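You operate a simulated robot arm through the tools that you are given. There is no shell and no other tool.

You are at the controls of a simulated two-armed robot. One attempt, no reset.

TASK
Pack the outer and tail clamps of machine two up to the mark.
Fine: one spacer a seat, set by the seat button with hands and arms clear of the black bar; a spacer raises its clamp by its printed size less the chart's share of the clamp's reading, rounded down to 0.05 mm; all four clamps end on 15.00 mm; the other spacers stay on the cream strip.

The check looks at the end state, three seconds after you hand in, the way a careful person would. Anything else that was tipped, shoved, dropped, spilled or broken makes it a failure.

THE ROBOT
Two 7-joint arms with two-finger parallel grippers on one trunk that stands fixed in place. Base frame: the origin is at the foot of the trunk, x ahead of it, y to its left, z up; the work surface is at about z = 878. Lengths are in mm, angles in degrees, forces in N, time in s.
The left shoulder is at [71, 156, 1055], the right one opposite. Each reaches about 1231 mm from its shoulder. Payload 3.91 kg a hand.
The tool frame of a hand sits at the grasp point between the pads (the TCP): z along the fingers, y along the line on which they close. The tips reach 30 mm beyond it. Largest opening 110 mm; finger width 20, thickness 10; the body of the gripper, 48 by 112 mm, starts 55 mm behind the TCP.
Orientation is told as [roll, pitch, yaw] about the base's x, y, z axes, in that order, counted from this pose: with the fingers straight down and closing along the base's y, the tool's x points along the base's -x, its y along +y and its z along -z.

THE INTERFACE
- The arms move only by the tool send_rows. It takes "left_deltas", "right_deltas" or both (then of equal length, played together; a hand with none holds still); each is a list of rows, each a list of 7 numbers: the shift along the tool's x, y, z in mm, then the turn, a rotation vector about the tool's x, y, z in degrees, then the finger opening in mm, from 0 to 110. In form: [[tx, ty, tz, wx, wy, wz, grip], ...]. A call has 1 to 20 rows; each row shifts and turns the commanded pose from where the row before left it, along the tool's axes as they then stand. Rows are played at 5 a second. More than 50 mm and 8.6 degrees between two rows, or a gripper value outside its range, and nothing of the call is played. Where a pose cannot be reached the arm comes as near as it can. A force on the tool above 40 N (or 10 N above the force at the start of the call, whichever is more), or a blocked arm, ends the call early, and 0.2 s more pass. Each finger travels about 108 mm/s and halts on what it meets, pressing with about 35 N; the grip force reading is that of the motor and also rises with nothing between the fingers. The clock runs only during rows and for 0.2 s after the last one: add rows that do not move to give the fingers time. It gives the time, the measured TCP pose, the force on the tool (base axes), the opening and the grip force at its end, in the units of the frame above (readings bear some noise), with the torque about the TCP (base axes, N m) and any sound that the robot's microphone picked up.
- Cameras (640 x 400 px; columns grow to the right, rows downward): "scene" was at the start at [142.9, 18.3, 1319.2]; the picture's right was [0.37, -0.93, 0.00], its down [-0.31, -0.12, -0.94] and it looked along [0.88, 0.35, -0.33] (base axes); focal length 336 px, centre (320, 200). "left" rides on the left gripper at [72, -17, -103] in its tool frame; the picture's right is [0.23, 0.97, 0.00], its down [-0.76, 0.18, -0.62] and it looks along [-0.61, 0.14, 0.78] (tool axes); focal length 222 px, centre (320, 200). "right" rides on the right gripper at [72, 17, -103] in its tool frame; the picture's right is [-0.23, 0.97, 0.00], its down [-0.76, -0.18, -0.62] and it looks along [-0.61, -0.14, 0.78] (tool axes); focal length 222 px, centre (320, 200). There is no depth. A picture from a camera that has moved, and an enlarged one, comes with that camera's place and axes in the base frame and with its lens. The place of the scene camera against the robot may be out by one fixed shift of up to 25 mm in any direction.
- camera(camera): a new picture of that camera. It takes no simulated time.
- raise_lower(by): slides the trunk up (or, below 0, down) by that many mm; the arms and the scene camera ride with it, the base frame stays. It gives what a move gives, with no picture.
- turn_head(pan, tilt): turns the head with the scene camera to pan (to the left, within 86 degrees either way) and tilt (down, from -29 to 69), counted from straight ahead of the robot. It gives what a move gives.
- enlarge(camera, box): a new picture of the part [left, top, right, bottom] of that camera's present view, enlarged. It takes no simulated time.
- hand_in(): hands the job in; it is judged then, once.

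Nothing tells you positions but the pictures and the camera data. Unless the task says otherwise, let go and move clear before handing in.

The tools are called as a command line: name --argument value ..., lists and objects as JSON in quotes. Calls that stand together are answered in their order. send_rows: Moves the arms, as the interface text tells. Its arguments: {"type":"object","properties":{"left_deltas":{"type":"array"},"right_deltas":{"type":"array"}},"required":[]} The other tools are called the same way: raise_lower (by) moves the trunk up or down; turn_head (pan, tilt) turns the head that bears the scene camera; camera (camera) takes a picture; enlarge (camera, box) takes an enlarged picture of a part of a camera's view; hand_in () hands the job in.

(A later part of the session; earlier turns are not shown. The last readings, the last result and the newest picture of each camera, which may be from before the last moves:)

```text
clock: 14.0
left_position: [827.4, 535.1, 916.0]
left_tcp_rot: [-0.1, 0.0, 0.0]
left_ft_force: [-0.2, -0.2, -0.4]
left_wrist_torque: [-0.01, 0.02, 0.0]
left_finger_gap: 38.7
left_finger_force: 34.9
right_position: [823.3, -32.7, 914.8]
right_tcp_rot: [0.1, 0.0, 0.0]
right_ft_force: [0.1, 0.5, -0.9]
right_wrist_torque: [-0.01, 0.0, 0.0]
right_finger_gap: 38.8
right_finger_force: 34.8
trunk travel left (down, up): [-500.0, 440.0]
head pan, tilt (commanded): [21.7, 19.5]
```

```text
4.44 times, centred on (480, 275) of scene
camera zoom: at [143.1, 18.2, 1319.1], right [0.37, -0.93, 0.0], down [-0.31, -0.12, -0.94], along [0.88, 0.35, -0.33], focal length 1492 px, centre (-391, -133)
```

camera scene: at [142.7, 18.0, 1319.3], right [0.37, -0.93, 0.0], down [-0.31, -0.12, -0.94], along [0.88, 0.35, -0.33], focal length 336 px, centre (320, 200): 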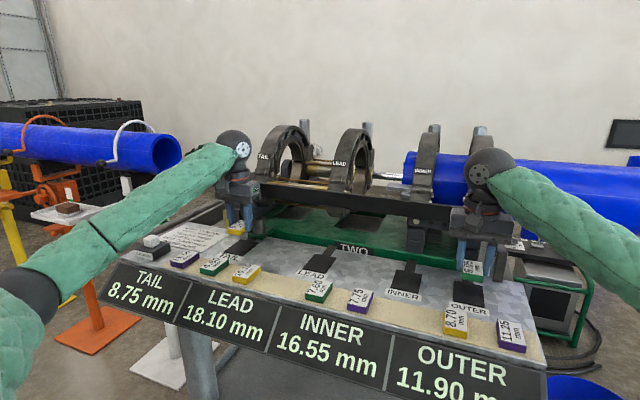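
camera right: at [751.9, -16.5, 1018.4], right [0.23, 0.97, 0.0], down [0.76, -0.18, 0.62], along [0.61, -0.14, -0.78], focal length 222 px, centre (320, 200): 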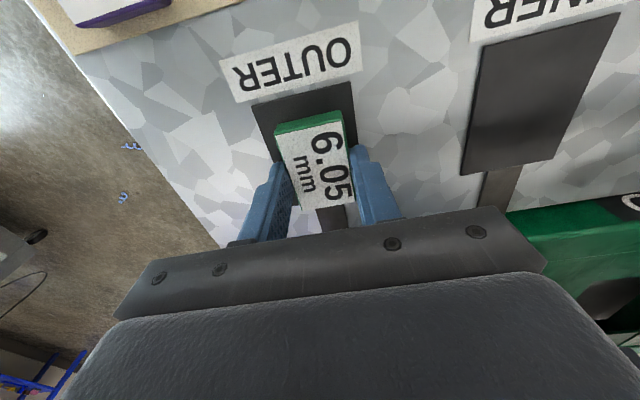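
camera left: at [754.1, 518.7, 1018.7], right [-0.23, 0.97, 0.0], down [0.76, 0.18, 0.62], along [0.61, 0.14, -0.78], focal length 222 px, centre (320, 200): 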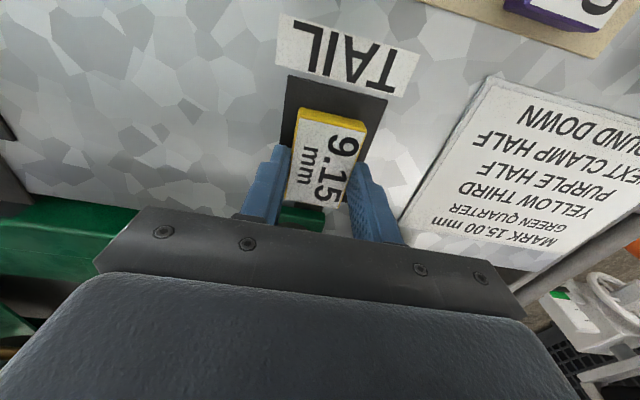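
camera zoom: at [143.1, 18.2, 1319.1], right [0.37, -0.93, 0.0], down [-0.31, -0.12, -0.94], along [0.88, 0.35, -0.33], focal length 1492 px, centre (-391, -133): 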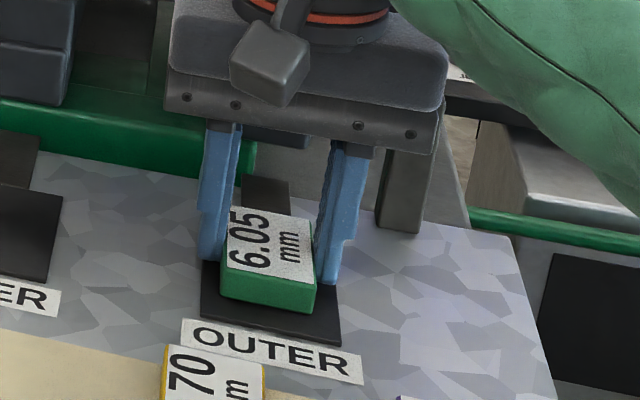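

The spacers hover just above the pads; the left hand is about 4 mm far in x and the right about 2 mm. I'm correcting and then lowering to contact.

send_rows --left_deltas '[[3.5, 0, 0, 0, 0, 0, 20], [0, 0, 1, 0, 0, 0, 20], [0, 0, 1, 0, 0, 0, 20], [0, 0, 0, 0, 0, 0, 20]]' --right_deltas '[[1.5, -1.2, 0, 0, 0, 0, 20], [0, 0, 0.7, 0, 0, 0, 20], [0, 0, 0.5, 0, 0, 0, 20], [0, 0, 0, 0, 0, 0, 20]]'

```text
clock: 15.0
left_position: [822.4, 535.9, 913.6]
left_tcp_rot: [0.1, 0.0, 0.0]
left_ft_force: [0.4, 1.5, 5.7]
left_wrist_torque: [0.04, 0.08, -0.01]
left_finger_gap: 38.7
left_finger_force: 35.1
right_position: [822.7, -32.8, 914.0]
right_tcp_rot: [0.0, 0.0, 0.1]
right_ft_force: [0.1, -0.6, -0.3]
right_wrist_torque: [0.01, 0.01, 0.0]
right_finger_gap: 38.6
right_finger_force: 34.9
trunk travel left (down, up): [-500.0, 440.0]
head pan, tilt (commanded): [21.7, 19.5]
```

The left spacer has touched its pad (5.7 N). I'm lowering the right hand a little more until it touches too.

send_rows --right_deltas '[[0, 0, 0.6, 0, 0, 0, 20], [0, 0, 0.5, 0, 0, 0, 20], [0, 0, 0, 0, 0, 0, 20]]'

```text
clock: 15.8
left_position: [822.3, 535.3, 913.9]
left_tcp_rot: [0.0, -0.1, 0.0]
left_ft_force: [0.7, 1.7, 8.0]
left_wrist_torque: [0.08, -0.01, -0.01]
left_finger_gap: 38.6
left_finger_force: 34.8
right_position: [823.1, -34.7, 913.3]
right_tcp_rot: [0.1, 0.0, -0.1]
right_ft_force: [0.9, -0.8, 1.3]
right_wrist_torque: [-0.01, 0.01, -0.01]
right_finger_gap: 38.6
right_finger_force: 34.8
trunk travel left (down, up): [-500.0, 440.0]
head pan, tilt (commanded): [21.7, 19.5]
```

send_rows --right_deltas '[[0, 0, 0.4, 0, 0, 0, 20], [0, 0, 0, 0, 0, 0, 20]]'

```text
clock: 16.4
left_position: [822.8, 535.8, 913.7]
left_tcp_rot: [0.0, 0.1, -0.1]
left_ft_force: [1.5, 2.5, 7.9]
left_wrist_torque: [0.06, -0.01, 0.01]
left_finger_gap: 38.7
left_finger_force: 34.7
right_position: [822.2, -33.9, 913.0]
right_tcp_rot: [0.1, -0.1, 0.0]
right_ft_force: [1.5, -1.5, 1.9]
right_wrist_torque: [-0.02, 0.04, 0.05]
right_finger_gap: 39.0
right_finger_force: 34.4
trunk travel left (down, up): [-500.0, 440.0]
head pan, tilt (commanded): [21.7, 19.5]
```

Both spacers are resting on their pads. I'm opening the fingers gently.

send_rows --left_deltas '[[0, 0, 0, 0, 0, 0, 40], [0, 0, 0, 0, 0, 0, 43], [0, 0, 0, 0, 0, 0, 50], [0, 0, 0, 0, 0, 0, 60], [0, 0, 0, 0, 0, 0, 66], [0, 0, 0, 0, 0, 0, 66]]' --right_deltas '[[0, 0, 0, 0, 0, 0, 40], [0, 0, 0, 0, 0, 0, 43], [0, 0, 0, 0, 0, 0, 50], [0, 0, 0, 0, 0, 0, 60], [0, 0, 0, 0, 0, 0, 66], [0, 0, 0, 0, 0, 0, 66]]'

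camera --camera "left"

camera --camera "right"

```text
clock: 17.8
left_position: [821.8, 535.2, 913.6]
left_tcp_rot: [0.0, -0.1, 0.0]
left_ft_force: [-0.3, 0.0, -0.3]
left_wrist_torque: [0.02, -0.02, 0.0]
left_finger_gap: 66.1
left_finger_force: 0.0
right_position: [822.4, -33.1, 912.1]
right_tcp_rot: [-0.1, -0.1, 0.0]
right_ft_force: [-0.1, -0.4, 0.4]
right_wrist_torque: [0.01, 0.05, -0.02]
right_finger_gap: 66.0
right_finger_force: 0.1
trunk travel left (down, up): [-500.0, 440.0]
head pan, tilt (commanded): [21.7, 19.5]
```

```text
taken
camera left: at [750.1, 519.1, 1015.9], right [-0.23, 0.97, 0.0], down [0.76, 0.18, 0.62], along [0.61, 0.14, -0.78], focal length 222 px, centre (320, 200)
```

left: 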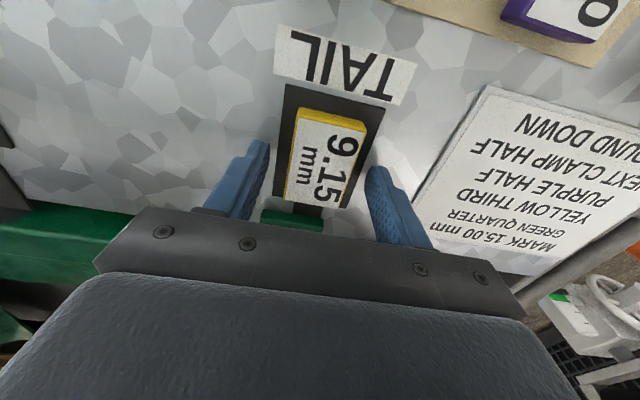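

```text
taken
camera right: at [750.7, -17.2, 1016.0], right [0.23, 0.97, 0.0], down [0.76, -0.18, 0.62], along [0.61, -0.14, -0.78], focal length 222 px, centre (320, 200)
```

right: 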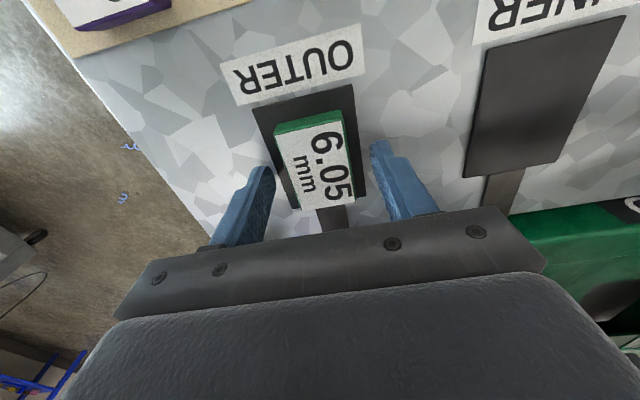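

Both spacers are flat and centred on their pads. I'm raising both hands straight up, clear of the spacers.

send_rows --left_deltas '[[0, 0, -10, 0, 0, 0, 66], [0, 0, -20, 0, 0, 0, 66], [0, 0, -30, 0, 0, 0, 66], [0, 0, -30, 0, 0, 0, 66], [0, 0, -20, 0, 0, 0, 66], [0, 0, 0, 0, 0, 0, 66]]' --right_deltas '[[0, 0, -10, 0, 0, 0, 66], [0, 0, -20, 0, 0, 0, 66], [0, 0, -30, 0, 0, 0, 66], [0, 0, -30, 0, 0, 0, 66], [0, 0, -20, 0, 0, 0, 66], [0, 0, 0, 0, 0, 0, 66]]'

camera --camera "left"

camera --camera "right"

```text
clock: 19.2
left_position: [824.5, 536.3, 1020.0]
left_tcp_rot: [0.0, 0.1, 0.0]
left_ft_force: [0.7, 0.1, -1.4]
left_wrist_torque: [0.01, 0.02, 0.0]
left_finger_gap: 65.9
left_finger_force: 0.1
right_position: [821.2, -35.6, 1022.5]
right_tcp_rot: [0.1, 0.1, -0.1]
right_ft_force: [0.3, 0.3, 0.3]
right_wrist_torque: [0.02, 0.04, 0.01]
right_finger_gap: 66.1
right_finger_force: 0.0
trunk travel left (down, up): [-500.0, 440.0]
head pan, tilt (commanded): [21.7, 19.5]
```

```text
taken
camera left: at [752.8, 520.4, 1123.5], right [-0.23, 0.97, 0.0], down [0.76, 0.18, 0.62], along [0.61, 0.14, -0.78], focal length 222 px, centre (320, 200)
```

left: 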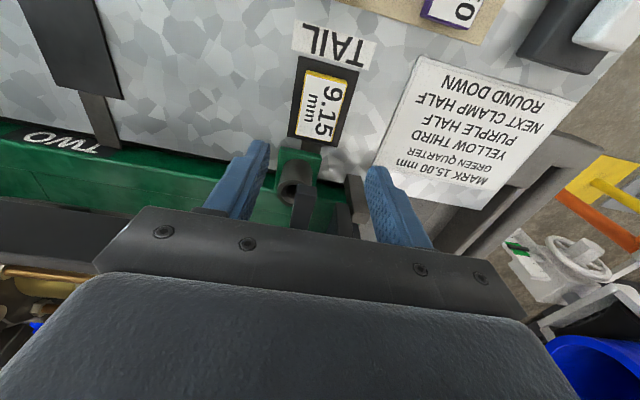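

```text
taken
camera right: at [748.9, -19.2, 1126.5], right [0.23, 0.97, 0.0], down [0.76, -0.18, 0.62], along [0.61, -0.14, -0.78], focal length 222 px, centre (320, 200)
```

right: 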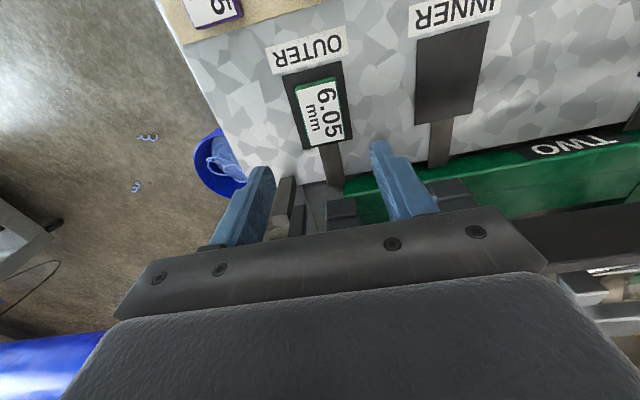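

Both spacers stayed in place. I'm pulling the right hand well back from the bar and bringing the left hand, with fingers closing, over the button box near (700, 728).

send_rows --left_deltas '[[20.4, 28, -7, 0, 0, 0, 60], [20.4, 32, -7, 0, 0, 0, 50], [20.4, 32, -7, 0, 0, 0, 40], [20.4, 32, -7, 0, 0, 0, 30], [20.4, 32, -7, 0, 0, 0, 15], [20.4, 32, -7, 0, 0, 0, 0], [0, 0, 0, 0, 0, 0, 0], [0, 0, 0, 0, 0, 0, 0]]' --right_deltas '[[40, 0, -8, 0, 0, 0, 66], [40, 0, -8, 0, 0, 0, 66], [40, 0, -8, 0, 0, 0, 66], [40, 0, -8, 0, 0, 0, 66], [40, 0, -8, 0, 0, 0, 66], [0, 0, 0, 0, 0, 0, 66], [0, 0, 0, 0, 0, 0, 66], [0, 0, 0, 0, 0, 0, 66]]'

camera --camera "left"

camera --camera "scene"

```text
clock: 21.0
left_position: [702.6, 722.0, 1063.4]
left_tcp_rot: [0.0, -0.1, 0.0]
left_ft_force: [0.5, 0.2, 0.1]
left_wrist_torque: [-0.01, 0.0, 0.02]
left_finger_gap: 0.1
left_finger_force: 34.8
right_position: [621.5, -32.3, 1062.2]
right_tcp_rot: [0.1, 0.0, 0.0]
right_ft_force: [0.6, -0.1, 0.2]
right_wrist_torque: [-0.01, 0.0, 0.0]
right_finger_gap: 66.1
right_finger_force: 0.1
trunk travel left (down, up): [-500.0, 440.0]
head pan, tilt (commanded): [21.7, 19.5]
```

```text
taken
camera left: at [630.1, 706.3, 1165.7], right [-0.23, 0.97, 0.0], down [0.76, 0.18, 0.62], along [0.61, 0.14, -0.78], focal length 222 px, centre (320, 200)
```

left: 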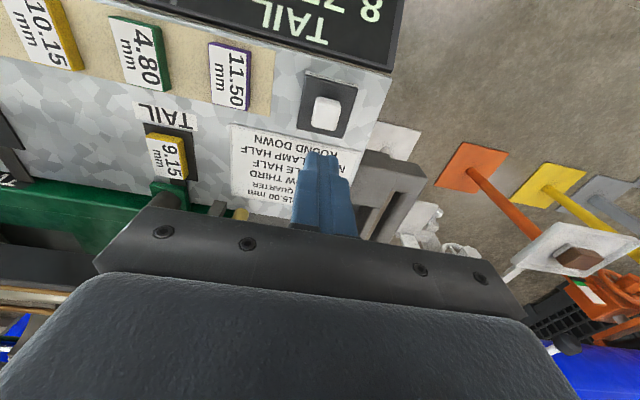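

```text
taken
camera scene: at [142.6, 18.6, 1319.2], right [0.37, -0.93, 0.0], down [-0.31, -0.12, -0.94], along [0.88, 0.35, -0.33], focal length 336 px, centre (320, 200)
```

scene: 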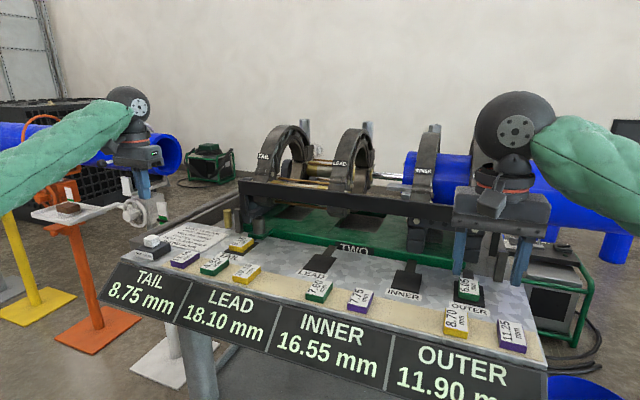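

The button's white cap is visible just ahead of the closed fingers. I'm enlarging it to fix its position and height.

enlarge --camera "left" --box '[270, 50, 390, 170]'

enlarge --camera "scene" --box '[110, 210, 210, 290]'

```text
3.33 times, centred on (330, 110) of left
camera zoom: at [630.1, 706.3, 1165.7], right [-0.23, 0.97, 0.0], down [0.76, 0.18, 0.62], along [0.61, 0.14, -0.78], focal length 740 px, centre (287, 500)
```

zoom: 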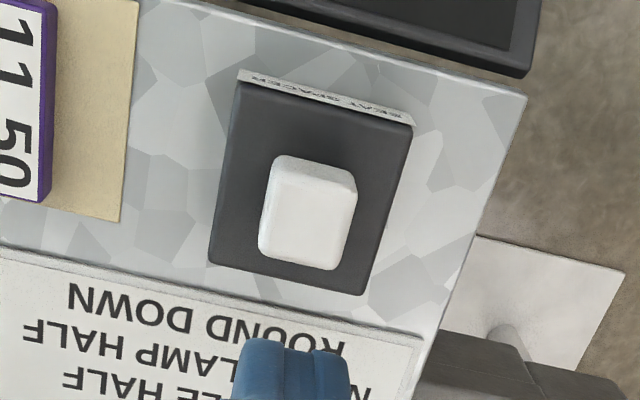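

```text
5.00 times, centred on (160, 250) of scene
camera zoom: at [142.6, 18.6, 1319.2], right [0.37, -0.93, 0.0], down [-0.31, -0.12, -0.94], along [0.88, 0.35, -0.33], focal length 1678 px, centre (1120, -50)
```

zoom: 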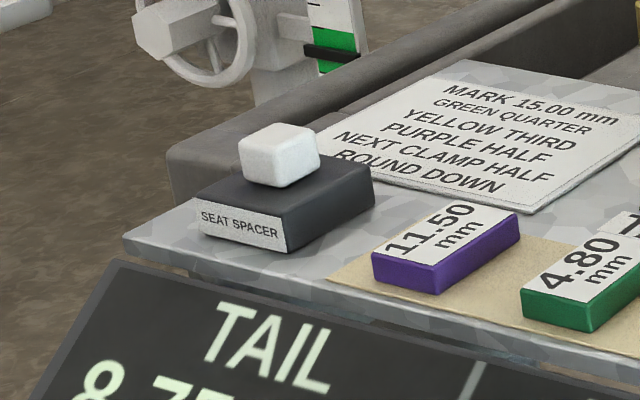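

Two views put the top of the button cap at about (707, 730, 919.5). I'm moving above it and lowering until the tips are about 15 mm over the cap.

send_rows --left_deltas '[[-5, 7, 0, 0, 0, 0, 0], [0, 0, 30, 0, 0, 0, 0], [0, 0, 30, 0, 0, 0, 0], [0, 0, 30, 0, 0, 0, 0], [0, 0, 5, 0, 0, 0, 0], [0, 0, 0, 0, 0, 0, 0]]'

camera --camera "left"

enlarge --camera "scene" --box '[100, 170, 220, 290]'

```text
clock: 22.4
left_position: [707.3, 731.4, 967.6]
left_tcp_rot: [-0.1, 0.1, -0.1]
left_ft_force: [0.5, -0.3, 0.7]
left_wrist_torque: [-0.01, -0.05, -0.03]
left_finger_gap: 0.0
left_finger_force: 35.4
right_position: [623.9, -33.3, 1062.2]
right_tcp_rot: [0.0, -0.1, 0.0]
right_ft_force: [0.6, 0.0, 0.3]
right_wrist_torque: [-0.05, -0.05, 0.05]
right_finger_gap: 66.0
right_finger_force: 0.0
trunk travel left (down, up): [-500.0, 440.0]
head pan, tilt (commanded): [21.7, 19.5]
```

```text
taken
camera left: at [634.2, 714.6, 1071.5], right [-0.23, 0.97, 0.0], down [0.76, 0.18, 0.62], along [0.61, 0.14, -0.78], focal length 222 px, centre (320, 200)
```

left: 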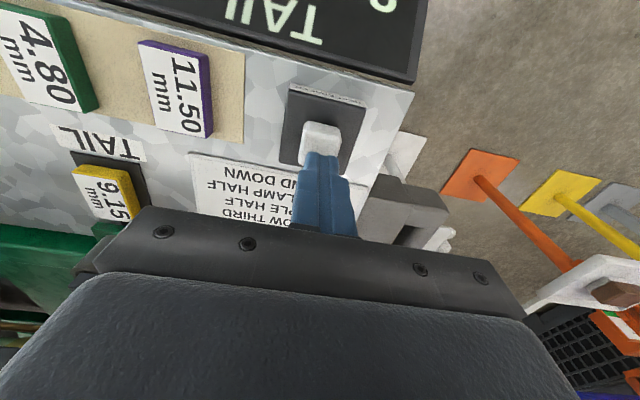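

```text
3.33 times, centred on (160, 230) of scene
camera zoom: at [143.1, 18.5, 1319.1], right [0.37, -0.93, 0.0], down [-0.31, -0.12, -0.94], along [0.88, 0.35, -0.33], focal length 1119 px, centre (853, 100)
```

zoom: 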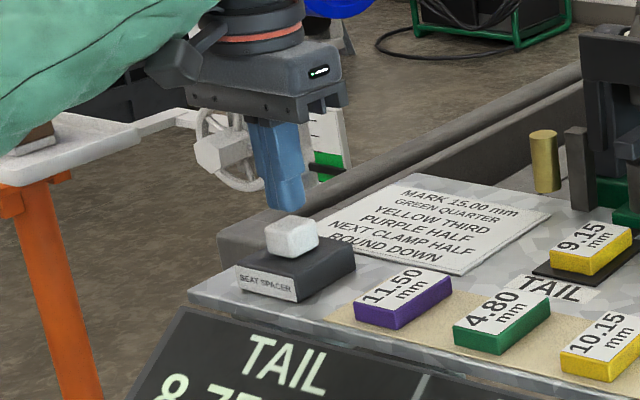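

enlarge --camera "left" --box '[270, 80, 380, 190]'

```text
3.64 times, centred on (325, 135) of left
camera zoom: at [634.2, 714.6, 1071.5], right [-0.23, 0.97, 0.0], down [0.76, 0.18, 0.62], along [0.61, 0.14, -0.78], focal length 808 px, centre (302, 436)
```

zoom: 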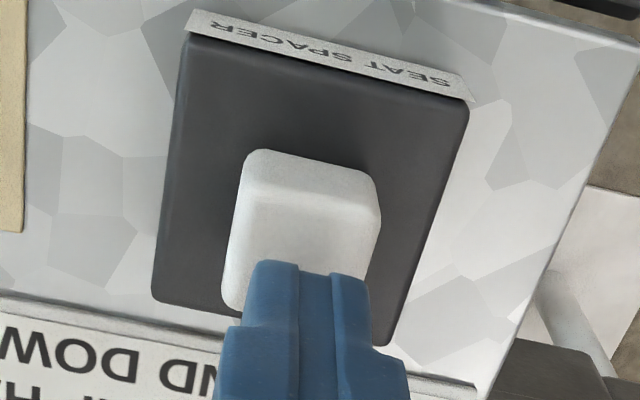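

The cap top is 25 × 25 mm centred at (708, 731), directly under the tips. Both arms are well clear of the bar, so I'm pressing the button slowly.

send_rows --left_deltas '[[-1, 0, 7, 0, 0, 0, 0], [0, 0, 7, 0, 0, 0, 0], [0, 0, 2, 0, 0, 0, 0], [0, 0, 2, 0, 0, 0, 0], [0, 0, 1, 0, 0, 0, 0], [0, 0, 1, 0, 0, 0, 0], [0, 0, 0, 0, 0, 0, 0]]'

```text
clock: 24.0
left_position: [707.1, 730.7, 950.6]
left_tcp_rot: [0.0, 0.0, 0.0]
left_ft_force: [3.4, -0.3, 9.3]
left_wrist_torque: [-0.01, -0.07, -0.01]
left_finger_gap: 0.2
left_finger_force: 35.0
right_position: [622.9, -33.6, 1062.6]
right_tcp_rot: [0.1, 0.0, 0.0]
right_ft_force: [-0.3, -0.1, 1.0]
right_wrist_torque: [-0.01, -0.03, -0.01]
right_finger_gap: 66.1
right_finger_force: 0.1
trunk travel left (down, up): [-500.0, 440.0]
head pan, tilt (commanded): [21.7, 19.5]
heard: click
```

A click was heard at contact. I'm checking the display before doing anything else.

camera --camera "scene"

enlarge --camera "scene" --box '[90, 200, 560, 400]'

```text
taken
camera scene: at [142.6, 17.5, 1319.3], right [0.37, -0.93, 0.0], down [-0.31, -0.12, -0.94], along [0.88, 0.35, -0.33], focal length 336 px, centre (320, 200)
```

scene: 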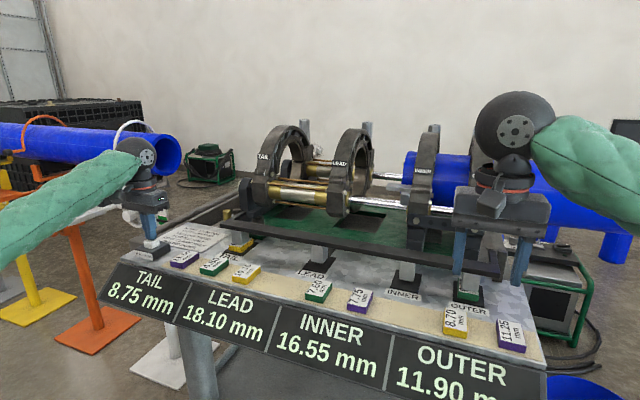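

```text
1.36 times, centred on (325, 300) of scene
camera zoom: at [142.6, 17.5, 1319.3], right [0.37, -0.93, 0.0], down [-0.31, -0.12, -0.94], along [0.88, 0.35, -0.33], focal length 457 px, centre (313, 64)
```

zoom: 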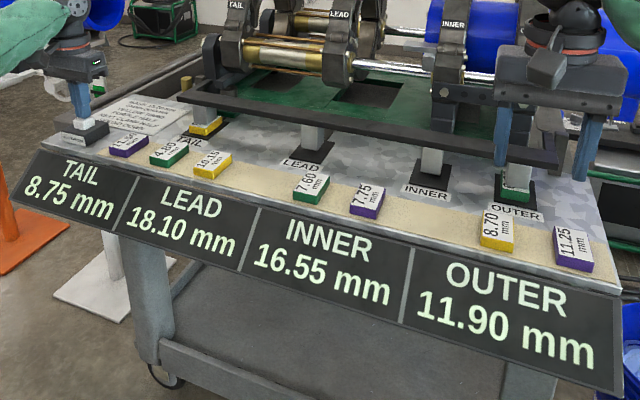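

The black bar has come down and its pegs press on the seats; the readings haven't updated yet. I'm lifting off the button and letting time pass.

send_rows --left_deltas '[[0, 0, -5, 0, 0, 0, 0], [0, 0, -15, 0, 0, 0, 0], [0, 0, 0, 0, 0, 0, 0], [0, 0, 0, 0, 0, 0, 0], [0, 0, 0, 0, 0, 0, 0]]'

camera --camera "scene"

enlarge --camera "scene" --box '[90, 200, 560, 400]'

```text
clock: 25.2
left_position: [707.9, 731.2, 970.6]
left_tcp_rot: [0.1, 0.0, 0.1]
left_ft_force: [0.5, 0.6, -0.2]
left_wrist_torque: [0.03, 0.0, 0.05]
left_finger_gap: 0.1
left_finger_force: 34.8
right_position: [622.6, -31.9, 1062.8]
right_tcp_rot: [0.0, 0.0, -0.1]
right_ft_force: [0.1, -0.3, -0.5]
right_wrist_torque: [0.02, -0.02, -0.01]
right_finger_gap: 66.0
right_finger_force: 0.2
trunk travel left (down, up): [-500.0, 440.0]
head pan, tilt (commanded): [21.7, 19.5]
```

```text
taken
camera scene: at [142.9, 18.4, 1319.1], right [0.37, -0.93, 0.0], down [-0.31, -0.12, -0.94], along [0.88, 0.35, -0.33], focal length 336 px, centre (320, 200)
```

scene: 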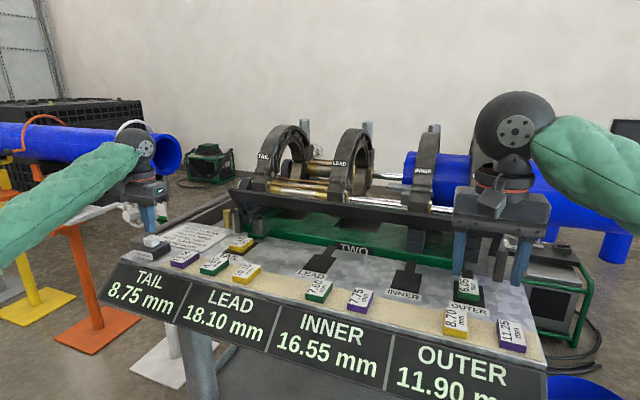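

```text
1.36 times, centred on (325, 300) of scene
camera zoom: at [142.9, 18.4, 1319.1], right [0.37, -0.93, 0.0], down [-0.31, -0.12, -0.94], along [0.88, 0.35, -0.33], focal length 457 px, centre (313, 64)
```

zoom: 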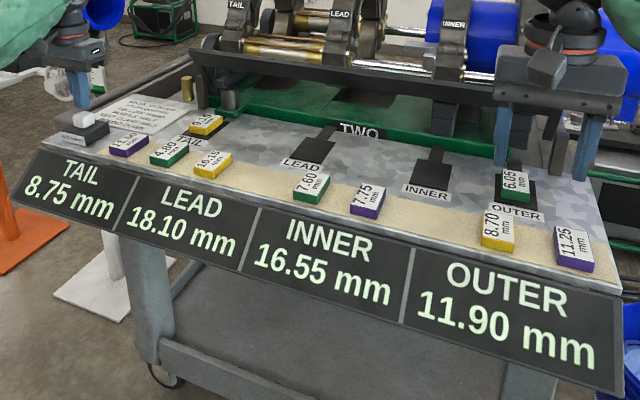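

The bar is going back up and the readings still show the old values. I'm waiting a little longer to see whether the cycle is finishing.

send_rows --left_deltas '[[0, 0, 0, 0, 0, 0, 0], [0, 0, 0, 0, 0, 0, 0], [0, 0, 0, 0, 0, 0, 0], [0, 0, 0, 0, 0, 0, 0], [0, 0, 0, 0, 0, 0, 0], [0, 0, 0, 0, 0, 0, 0], [0, 0, 0, 0, 0, 0, 0], [0, 0, 0, 0, 0, 0, 0]]'

enlarge --camera "scene" --box '[90, 120, 560, 400]'

enlarge --camera "scene" --box '[200, 200, 520, 330]'

```text
clock: 27.0
left_position: [707.6, 729.6, 971.4]
left_tcp_rot: [0.0, 0.0, 0.0]
left_ft_force: [-0.1, 0.1, -0.2]
left_wrist_torque: [-0.05, 0.0, 0.02]
left_finger_gap: 0.2
left_finger_force: 35.1
right_position: [622.3, -33.9, 1062.6]
right_tcp_rot: [0.0, -0.1, -0.1]
right_ft_force: [0.1, -0.4, 0.2]
right_wrist_torque: [0.01, 0.02, 0.0]
right_finger_gap: 65.9
right_finger_force: 0.0
trunk travel left (down, up): [-500.0, 440.0]
head pan, tilt (commanded): [21.7, 19.5]
```

```text
1.36 times, centred on (325, 260) of scene
camera zoom: at [142.9, 18.3, 1319.2], right [0.37, -0.93, 0.0], down [-0.31, -0.12, -0.94], along [0.88, 0.35, -0.33], focal length 457 px, centre (313, 118)
```

zoom: 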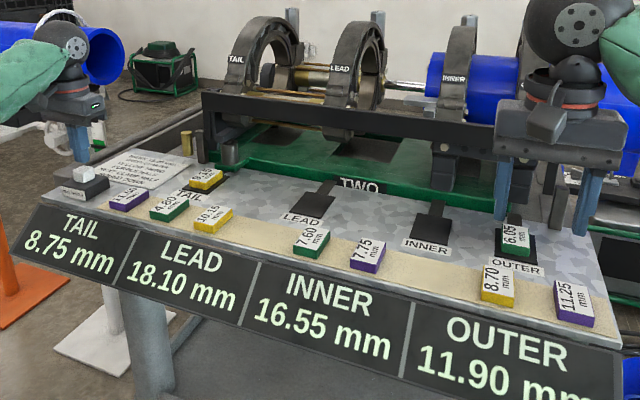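

```text
2.00 times, centred on (360, 265) of scene
camera zoom: at [142.9, 18.3, 1319.2], right [0.37, -0.93, 0.0], down [-0.31, -0.12, -0.94], along [0.88, 0.35, -0.33], focal length 671 px, centre (240, 70)
```

zoom: 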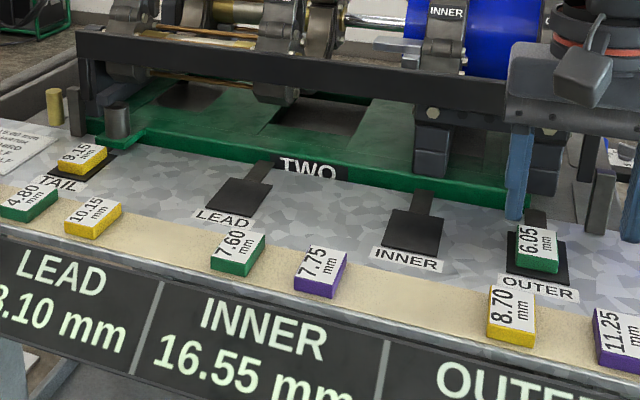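

The bar is back in its home position but all four readings are unchanged, so nothing has been set; probably I released the button before the stroke finished. I'm checking closely that the spacers are still where I put them.

camera --camera "right"

camera --camera "left"

enlarge --camera "scene" --box '[210, 220, 280, 270]'

enlarge --camera "scene" --box '[430, 250, 510, 310]'

enlarge --camera "scene" --box '[110, 210, 190, 270]'

```text
taken
camera right: at [550.3, -16.4, 1166.0], right [0.23, 0.97, 0.0], down [0.76, -0.18, 0.62], along [0.61, -0.14, -0.78], focal length 222 px, centre (320, 200)
```

right: 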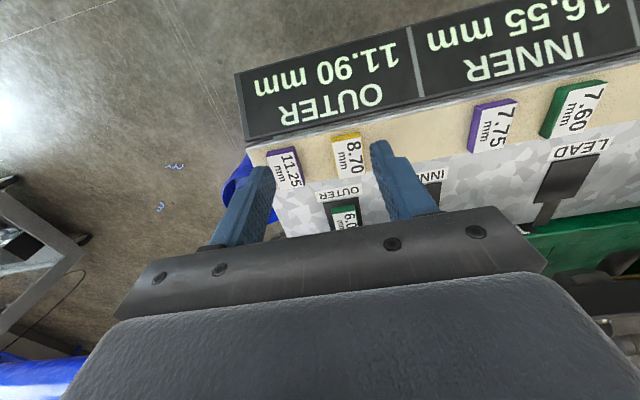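

```text
taken
camera left: at [635.3, 713.8, 1073.4], right [-0.23, 0.97, 0.0], down [0.76, 0.18, 0.62], along [0.61, 0.14, -0.78], focal length 222 px, centre (320, 200)
```

left: 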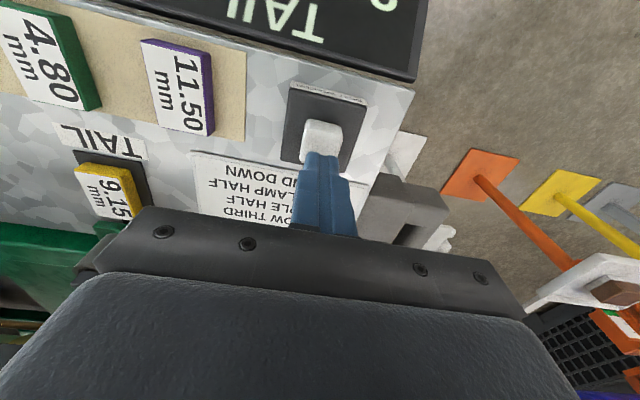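

```text
8.00 times, centred on (245, 245) of scene
camera zoom: at [142.9, 18.3, 1319.2], right [0.37, -0.93, 0.0], down [-0.31, -0.12, -0.94], along [0.88, 0.35, -0.33], focal length 2685 px, centre (920, -160)
```

zoom: 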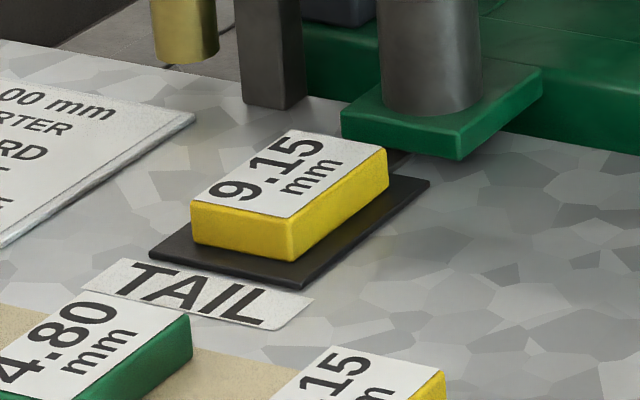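

```text
6.67 times, centred on (470, 280) of scene
camera zoom: at [142.9, 18.3, 1319.2], right [0.37, -0.93, 0.0], down [-0.31, -0.12, -0.94], along [0.88, 0.35, -0.33], focal length 2237 px, centre (-680, -333)
```

zoom: 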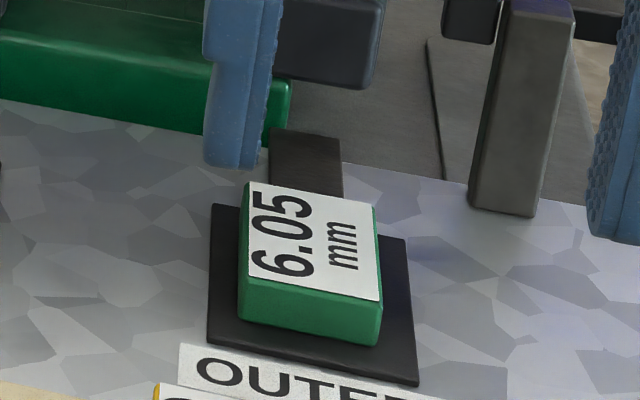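

```text
6.67 times, centred on (150, 240) of scene
camera zoom: at [142.9, 18.3, 1319.2], right [0.37, -0.93, 0.0], down [-0.31, -0.12, -0.94], along [0.88, 0.35, -0.33], focal length 2237 px, centre (1453, -67)
```

zoom: 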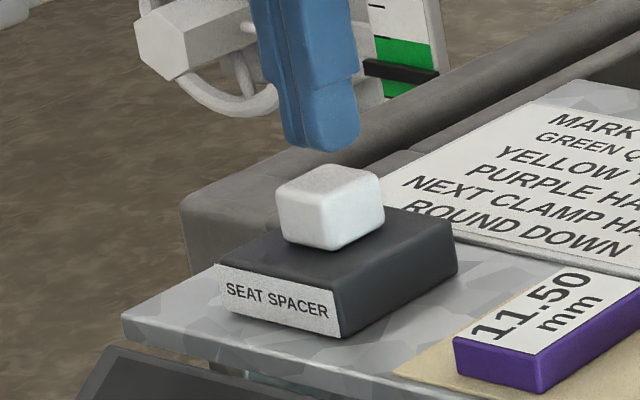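

Spacers are undisturbed. I'm waiting a few more seconds to rule out a delayed display update before pressing again.

send_rows --left_deltas '[[0, 0, 0, 0, 0, 0, 0], [0, 0, 0, 0, 0, 0, 0], [0, 0, 0, 0, 0, 0, 0], [0, 0, 0, 0, 0, 0, 0], [0, 0, 0, 0, 0, 0, 0], [0, 0, 0, 0, 0, 0, 0], [0, 0, 0, 0, 0, 0, 0], [0, 0, 0, 0, 0, 0, 0], [0, 0, 0, 0, 0, 0, 0], [0, 0, 0, 0, 0, 0, 0], [0, 0, 0, 0, 0, 0, 0], [0, 0, 0, 0, 0, 0, 0], [0, 0, 0, 0, 0, 0, 0], [0, 0, 0, 0, 0, 0, 0], [0, 0, 0, 0, 0, 0, 0], [0, 0, 0, 0, 0, 0, 0], [0, 0, 0, 0, 0, 0, 0], [0, 0, 0, 0, 0, 0, 0]]'

enlarge --camera "scene" --box '[90, 120, 560, 400]'

```text
clock: 30.8
left_position: [708.0, 730.8, 971.3]
left_tcp_rot: [-0.1, 0.0, 0.1]
left_ft_force: [-0.1, 0.3, 0.7]
left_wrist_torque: [-0.02, 0.02, 0.0]
left_finger_gap: 0.0
left_finger_force: 35.1
right_position: [622.3, -33.6, 1062.2]
right_tcp_rot: [0.0, 0.0, -0.1]
right_ft_force: [-0.2, -0.6, 0.5]
right_wrist_torque: [0.01, 0.01, 0.01]
right_finger_gap: 66.2
right_finger_force: 0.0
trunk travel left (down, up): [-500.0, 440.0]
head pan, tilt (commanded): [21.7, 19.5]
```

```text
1.36 times, centred on (325, 260) of scene
camera zoom: at [142.9, 18.3, 1319.2], right [0.37, -0.93, 0.0], down [-0.31, -0.12, -0.94], along [0.88, 0.35, -0.33], focal length 457 px, centre (313, 118)
```

zoom: 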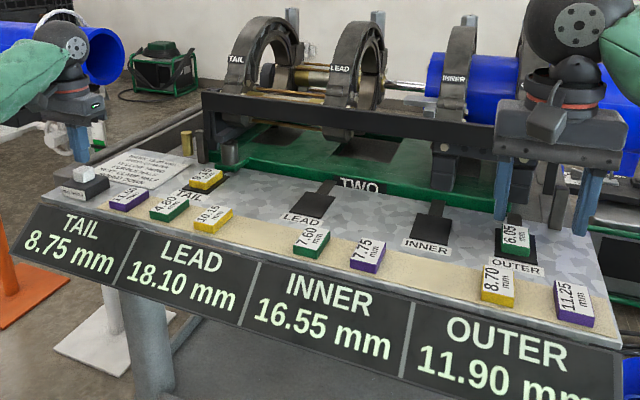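

Still unchanged. I'm backing the right hand off further, then pressing the button again and this time holding it down while I watch.

send_rows --left_deltas '[[0, 0, 0, 0, 0, 0, 0], [0, 0, 0, 0, 0, 0, 0], [0, 0, 0, 0, 0, 0, 0], [0, 0, 9, 0, 0, 0, 0], [0, 0, 8, 0, 0, 0, 0], [0, 0, 3, 0, 0, 0, 0], [0, 0, 2, 0, 0, 0, 0], [0, 0, 1, 0, 0, 0, 0], [0, 0, 0, 0, 0, 0, 0], [0, 0, 0, 0, 0, 0, 0], [0, 0, 0, 0, 0, 0, 0], [0, 0, 0, 0, 0, 0, 0]]' --right_deltas '[[30, 0, -10, 0, 0, 0, 66], [30, 0, -10, 0, 0, 0, 66], [20, 0, -10, 0, 0, 0, 66], [0, 0, 0, 0, 0, 0, 66], [0, 0, 0, 0, 0, 0, 66], [0, 0, 0, 0, 0, 0, 66], [0, 0, 0, 0, 0, 0, 66], [0, 0, 0, 0, 0, 0, 66], [0, 0, 0, 0, 0, 0, 66], [0, 0, 0, 0, 0, 0, 66], [0, 0, 0, 0, 0, 0, 66], [0, 0, 0, 0, 0, 0, 66]]'

enlarge --camera "scene" --box '[90, 120, 560, 400]'

enlarge --camera "scene" --box '[200, 200, 520, 330]'

```text
clock: 33.4
left_position: [707.1, 728.3, 948.5]
left_tcp_rot: [0.2, -0.1, 0.1]
left_ft_force: [3.7, 1.0, 20.1]
left_wrist_torque: [0.02, -0.1, 0.0]
left_finger_gap: 0.0
left_finger_force: 34.7
right_position: [541.1, -35.4, 1094.3]
right_tcp_rot: [0.0, 0.1, 0.0]
right_ft_force: [-0.3, -0.4, 0.0]
right_wrist_torque: [0.01, -0.02, 0.05]
right_finger_gap: 66.1
right_finger_force: 0.2
trunk travel left (down, up): [-500.0, 440.0]
head pan, tilt (commanded): [21.7, 19.5]
heard: click
```

```text
1.36 times, centred on (325, 260) of scene
camera zoom: at [141.9, 16.9, 1319.4], right [0.37, -0.93, 0.0], down [-0.31, -0.12, -0.94], along [0.88, 0.35, -0.33], focal length 457 px, centre (313, 118)
```

zoom: 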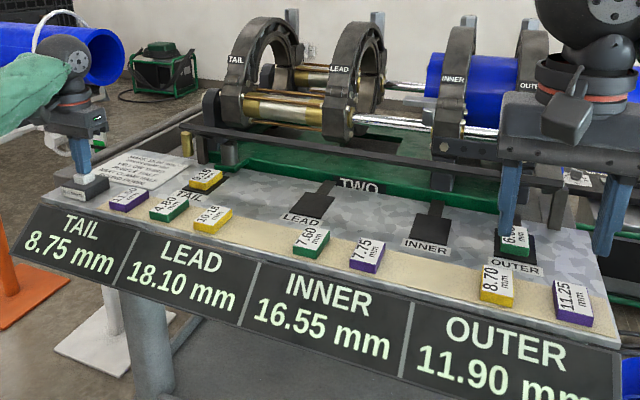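

```text
2.00 times, centred on (360, 265) of scene
camera zoom: at [141.9, 16.9, 1319.4], right [0.37, -0.93, 0.0], down [-0.31, -0.12, -0.94], along [0.88, 0.35, -0.33], focal length 671 px, centre (240, 70)
```

zoom: 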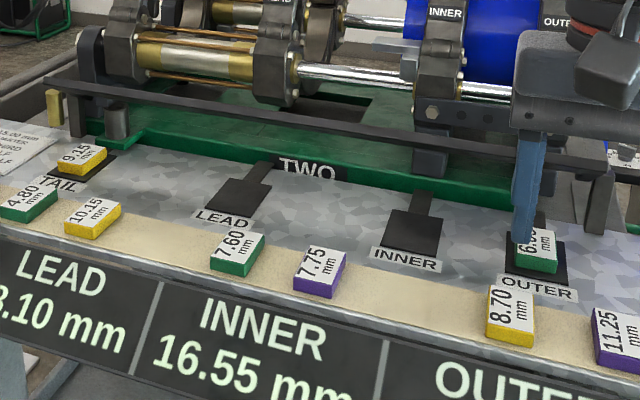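

The click came and the bar is moving; readings are not yet changed. I'm holding on and watching the rest of the stroke in small steps.

send_rows --left_deltas '[[0, 0, 0, 0, 0, 0, 0]]'

enlarge --camera "scene" --box '[90, 120, 560, 400]'

```text
clock: 33.8
left_position: [706.6, 729.1, 948.8]
left_tcp_rot: [0.1, -0.1, -0.1]
left_ft_force: [3.7, 0.2, 19.8]
left_wrist_torque: [0.01, -0.13, 0.01]
left_finger_gap: 0.1
left_finger_force: 34.8
right_position: [542.6, -35.8, 1091.8]
right_tcp_rot: [0.0, 0.1, 0.0]
right_ft_force: [-0.1, -0.6, -0.4]
right_wrist_torque: [-0.01, -0.01, 0.02]
right_finger_gap: 66.2
right_finger_force: 0.1
trunk travel left (down, up): [-500.0, 440.0]
head pan, tilt (commanded): [21.7, 19.5]
```

```text
1.36 times, centred on (325, 260) of scene
camera zoom: at [141.9, 16.9, 1319.4], right [0.37, -0.93, 0.0], down [-0.31, -0.12, -0.94], along [0.88, 0.35, -0.33], focal length 457 px, centre (313, 118)
```

zoom: 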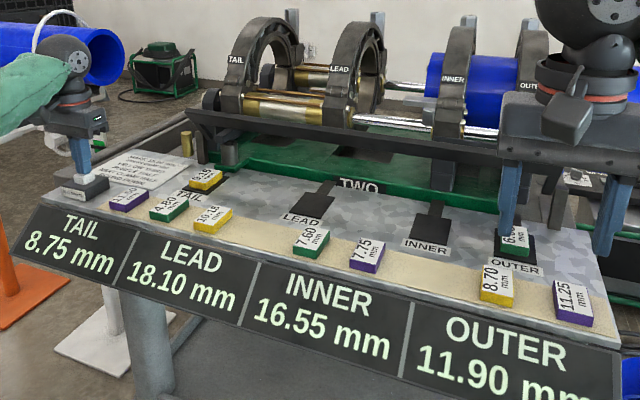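

The bar rises on its own while the button is still held, so the stroke is automatic. I'm releasing the button, letting it finish, and comparing clamp heights with the start picture.

send_rows --left_deltas '[[0, 0, -5, 0, 0, 0, 0], [0, 0, -18, 0, 0, 0, 0], [0, 0, 0, 0, 0, 0, 0], [0, 0, 0, 0, 0, 0, 0], [0, 0, 0, 0, 0, 0, 0], [0, 0, 0, 0, 0, 0, 0], [0, 0, 0, 0, 0, 0, 0]]'

enlarge --camera "scene" --box '[220, 110, 520, 290]'

enlarge --camera "scene" --box '[90, 250, 560, 400]'

```text
clock: 35.4
left_position: [705.4, 730.2, 971.2]
left_tcp_rot: [0.0, 0.1, 0.0]
left_ft_force: [-0.1, -0.4, 0.0]
left_wrist_torque: [-0.03, -0.04, -0.03]
left_finger_gap: 0.2
left_finger_force: 34.9
right_position: [541.7, -33.7, 1092.6]
right_tcp_rot: [-0.1, 0.0, 0.1]
right_ft_force: [0.0, -0.2, 0.5]
right_wrist_torque: [-0.01, 0.02, 0.0]
right_finger_gap: 65.8
right_finger_force: 0.1
trunk travel left (down, up): [-500.0, 440.0]
head pan, tilt (commanded): [21.7, 19.5]
```

```text
2.13 times, centred on (370, 200) of scene
camera zoom: at [142.9, 18.3, 1319.2], right [0.37, -0.93, 0.0], down [-0.31, -0.12, -0.94], along [0.88, 0.35, -0.33], focal length 716 px, centre (213, 200)
```

zoom: 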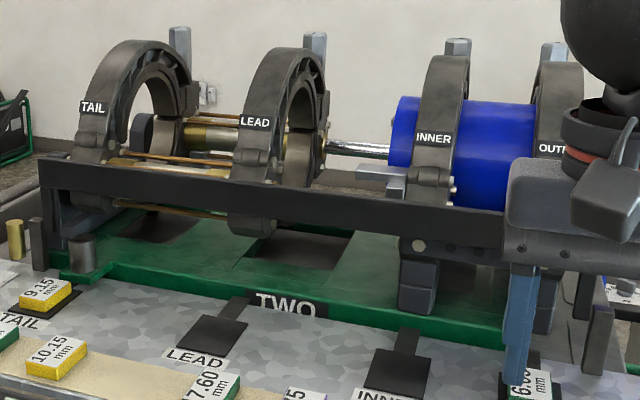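

```text
1.36 times, centred on (325, 325) of scene
camera zoom: at [142.9, 18.3, 1319.2], right [0.37, -0.93, 0.0], down [-0.31, -0.12, -0.94], along [0.88, 0.35, -0.33], focal length 457 px, centre (313, 30)
```

zoom: 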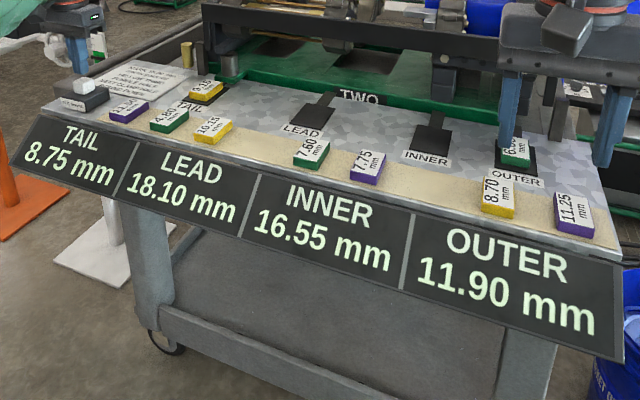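

Clamps and readings are exactly as at the start, so the strokes did not set the spacers. I need to understand what is missing, so I'm looking around the whole station.

turn_head --pan 55 --tilt 20

camera --camera "scene"

enlarge --camera "scene" --box '[150, 100, 490, 320]'

```text
clock: 36.4
left_position: [706.5, 730.9, 970.9]
left_tcp_rot: [0.0, 0.0, 0.0]
left_ft_force: [-0.4, 0.2, 0.0]
left_wrist_torque: [0.0, -0.01, -0.05]
left_finger_gap: 0.0
left_finger_force: 34.5
right_position: [543.7, -34.4, 1092.9]
right_tcp_rot: [-0.1, -0.1, 0.1]
right_ft_force: [-0.6, 1.1, 0.8]
right_wrist_torque: [0.0, 0.02, 0.0]
right_finger_gap: 66.1
right_finger_force: 0.2
trunk travel left (down, up): [-500.0, 440.0]
head pan, tilt (commanded): [55.0, 20.0]
```

```text
taken
camera scene: at [109.8, 60.1, 1318.3], right [0.82, -0.57, 0.0], down [-0.2, -0.28, -0.94], along [0.54, 0.77, -0.34], focal length 336 px, centre (320, 200)
```

scene: 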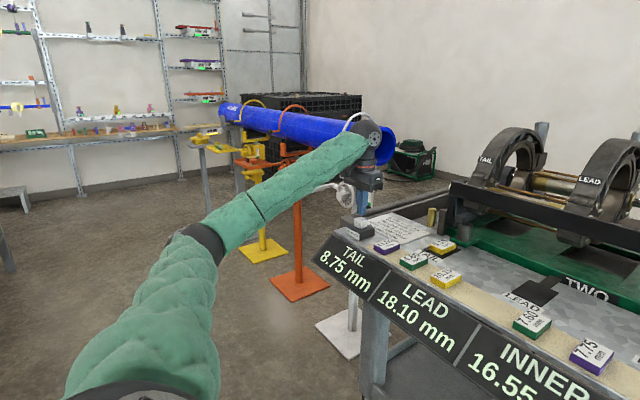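

```text
1.82 times, centred on (320, 210) of scene
camera zoom: at [109.8, 60.1, 1318.3], right [0.82, -0.57, 0.0], down [-0.2, -0.28, -0.94], along [0.54, 0.77, -0.34], focal length 610 px, centre (320, 182)
```

zoom: 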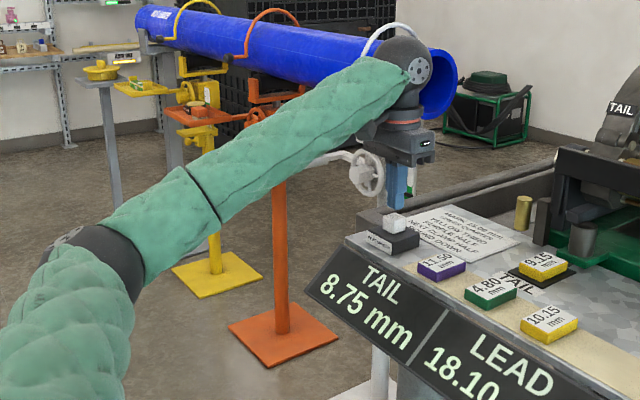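

turn_head --pan -20 --tilt 25

camera --camera "scene"

```text
clock: 37.9
left_position: [706.6, 730.4, 971.4]
left_tcp_rot: [0.1, 0.0, 0.1]
left_ft_force: [-0.2, 1.0, -0.9]
left_wrist_torque: [-0.01, -0.01, 0.02]
left_finger_gap: 0.0
left_finger_force: 34.9
right_position: [543.5, -33.8, 1092.3]
right_tcp_rot: [0.0, 0.0, 0.0]
right_ft_force: [0.8, -0.5, -0.1]
right_wrist_torque: [0.0, 0.0, -0.01]
right_finger_gap: 65.9
right_finger_force: 0.0
trunk travel left (down, up): [-500.0, 440.0]
head pan, tilt (commanded): [-20.0, 25.0]
```

```text
taken
camera scene: at [142.9, -47.6, 1310.3], right [-0.34, -0.94, 0.0], down [-0.4, 0.14, -0.91], along [0.85, -0.31, -0.42], focal length 336 px, centre (320, 200)
```

scene: 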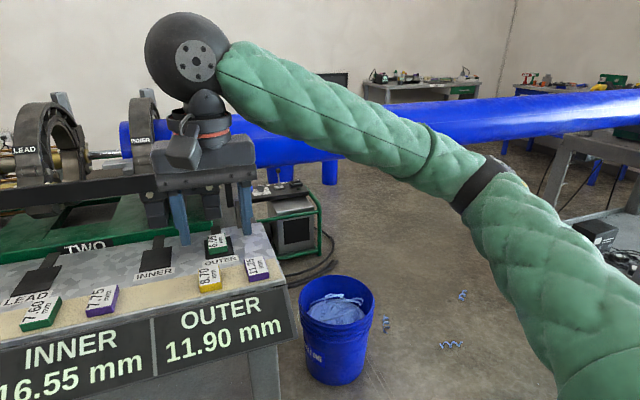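

Nothing else nearby looks like part of the procedure. I'm moving the right arm out of the view line and turning the head back so I can watch a full bar stroke closely.

send_rows --right_deltas '[[5, -35, 0, 0, 0, 0, 66], [5, -35, 0, 0, 0, 0, 66], [5, -35, 0, 0, 0, 0, 66], [5, -35, 0, 0, 0, 0, 66], [5, -35, 0, 0, 0, 0, 66], [5, -35, 0, 0, 0, 0, 66], [0, 0, 0, 0, 0, 0, 66]]'

turn_head --pan 20 --tilt 24

camera --camera "scene"

```text
clock: 39.5
left_position: [707.2, 731.3, 970.6]
left_tcp_rot: [-0.2, 0.1, 0.1]
left_ft_force: [0.3, -0.2, -0.7]
left_wrist_torque: [0.02, 0.03, 0.01]
left_finger_gap: 0.2
left_finger_force: 35.5
right_position: [511.8, -245.6, 1091.1]
right_tcp_rot: [0.0, 0.0, 0.0]
right_ft_force: [-1.3, 0.6, 0.1]
right_wrist_torque: [-0.02, 0.01, -0.01]
right_finger_gap: 66.0
right_finger_force: 0.0
trunk travel left (down, up): [-500.0, 440.0]
head pan, tilt (commanded): [-20.0, 25.0]
```

```text
clock: 40.5
left_position: [706.8, 730.4, 970.2]
left_tcp_rot: [0.0, 0.0, 0.0]
left_ft_force: [0.0, 0.1, -0.8]
left_wrist_torque: [-0.05, -0.03, 0.0]
left_finger_gap: 0.0
left_finger_force: 34.9
right_position: [513.0, -246.3, 1092.9]
right_tcp_rot: [0.0, 0.1, 0.0]
right_ft_force: [-0.2, 0.1, -0.1]
right_wrist_torque: [-0.04, 0.01, -0.05]
right_finger_gap: 65.8
right_finger_force: 0.1
trunk travel left (down, up): [-500.0, 440.0]
head pan, tilt (commanded): [20.0, 24.0]
```

```text
taken
camera scene: at [143.0, 15.1, 1311.9], right [0.34, -0.94, 0.0], down [-0.38, -0.14, -0.91], along [0.86, 0.31, -0.41], focal length 336 px, centre (320, 200)
```

scene: 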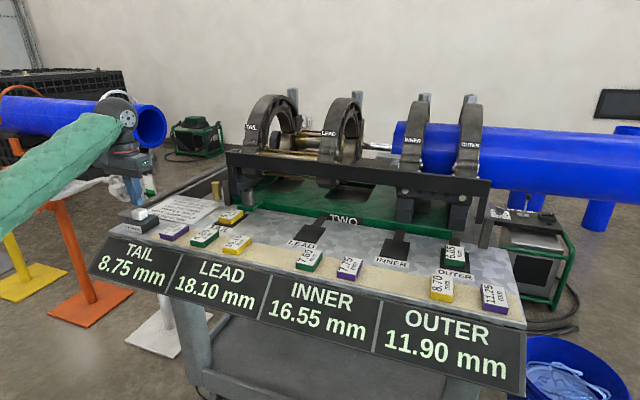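

Now I have a clear view. I'm lowering to just over the cap first, then pressing and photographing step by step.

send_rows --left_deltas '[[0, 0, 8, 0, 0, 0, 0], [0, 0, 8, 0, 0, 0, 0], [0, 0, 0, 0, 0, 0, 0]]'

send_rows --left_deltas '[[0, 0, 4, 0, 0, 0, 0], [0, 0, 2, 0, 0, 0, 0]]'

enlarge --camera "scene" --box '[80, 90, 530, 390]'

```text
clock: 41.3
left_position: [707.2, 729.8, 954.8]
left_tcp_rot: [0.0, 0.0, -0.1]
left_ft_force: [-0.7, -0.3, 1.8]
left_wrist_torque: [0.01, 0.04, 0.01]
left_finger_gap: 0.1
left_finger_force: 34.7
right_position: [511.5, -247.0, 1091.2]
right_tcp_rot: [0.0, 0.0, -0.1]
right_ft_force: [0.0, -0.1, -0.4]
right_wrist_torque: [-0.01, 0.02, 0.01]
right_finger_gap: 66.0
right_finger_force: 0.1
trunk travel left (down, up): [-500.0, 440.0]
head pan, tilt (commanded): [20.0, 24.0]
```

```text
clock: 41.9
left_position: [707.1, 730.6, 950.3]
left_tcp_rot: [0.0, -0.1, 0.1]
left_ft_force: [0.3, 3.1, 12.4]
left_wrist_torque: [0.12, 0.06, 0.01]
left_finger_gap: 0.0
left_finger_force: 34.6
right_position: [511.1, -245.9, 1093.1]
right_tcp_rot: [0.1, 0.0, -0.1]
right_ft_force: [-0.5, 1.1, -0.7]
right_wrist_torque: [0.04, 0.02, 0.02]
right_finger_gap: 66.0
right_finger_force: 0.0
trunk travel left (down, up): [-500.0, 440.0]
head pan, tilt (commanded): [20.0, 24.0]
heard: click
```

```text
1.33 times, centred on (305, 240) of scene
camera zoom: at [142.2, 14.9, 1312.2], right [0.34, -0.94, 0.0], down [-0.38, -0.14, -0.91], along [0.86, 0.31, -0.41], focal length 447 px, centre (340, 147)
```

zoom: 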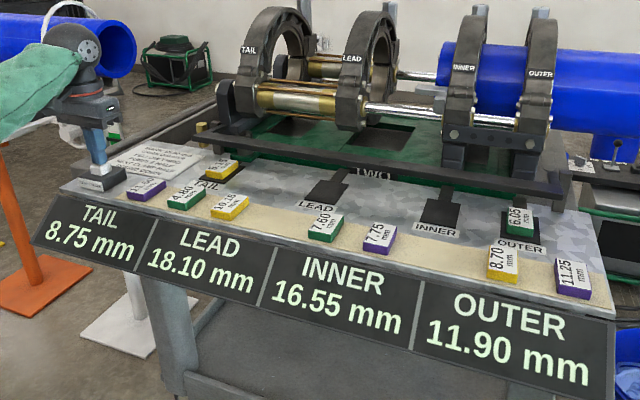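

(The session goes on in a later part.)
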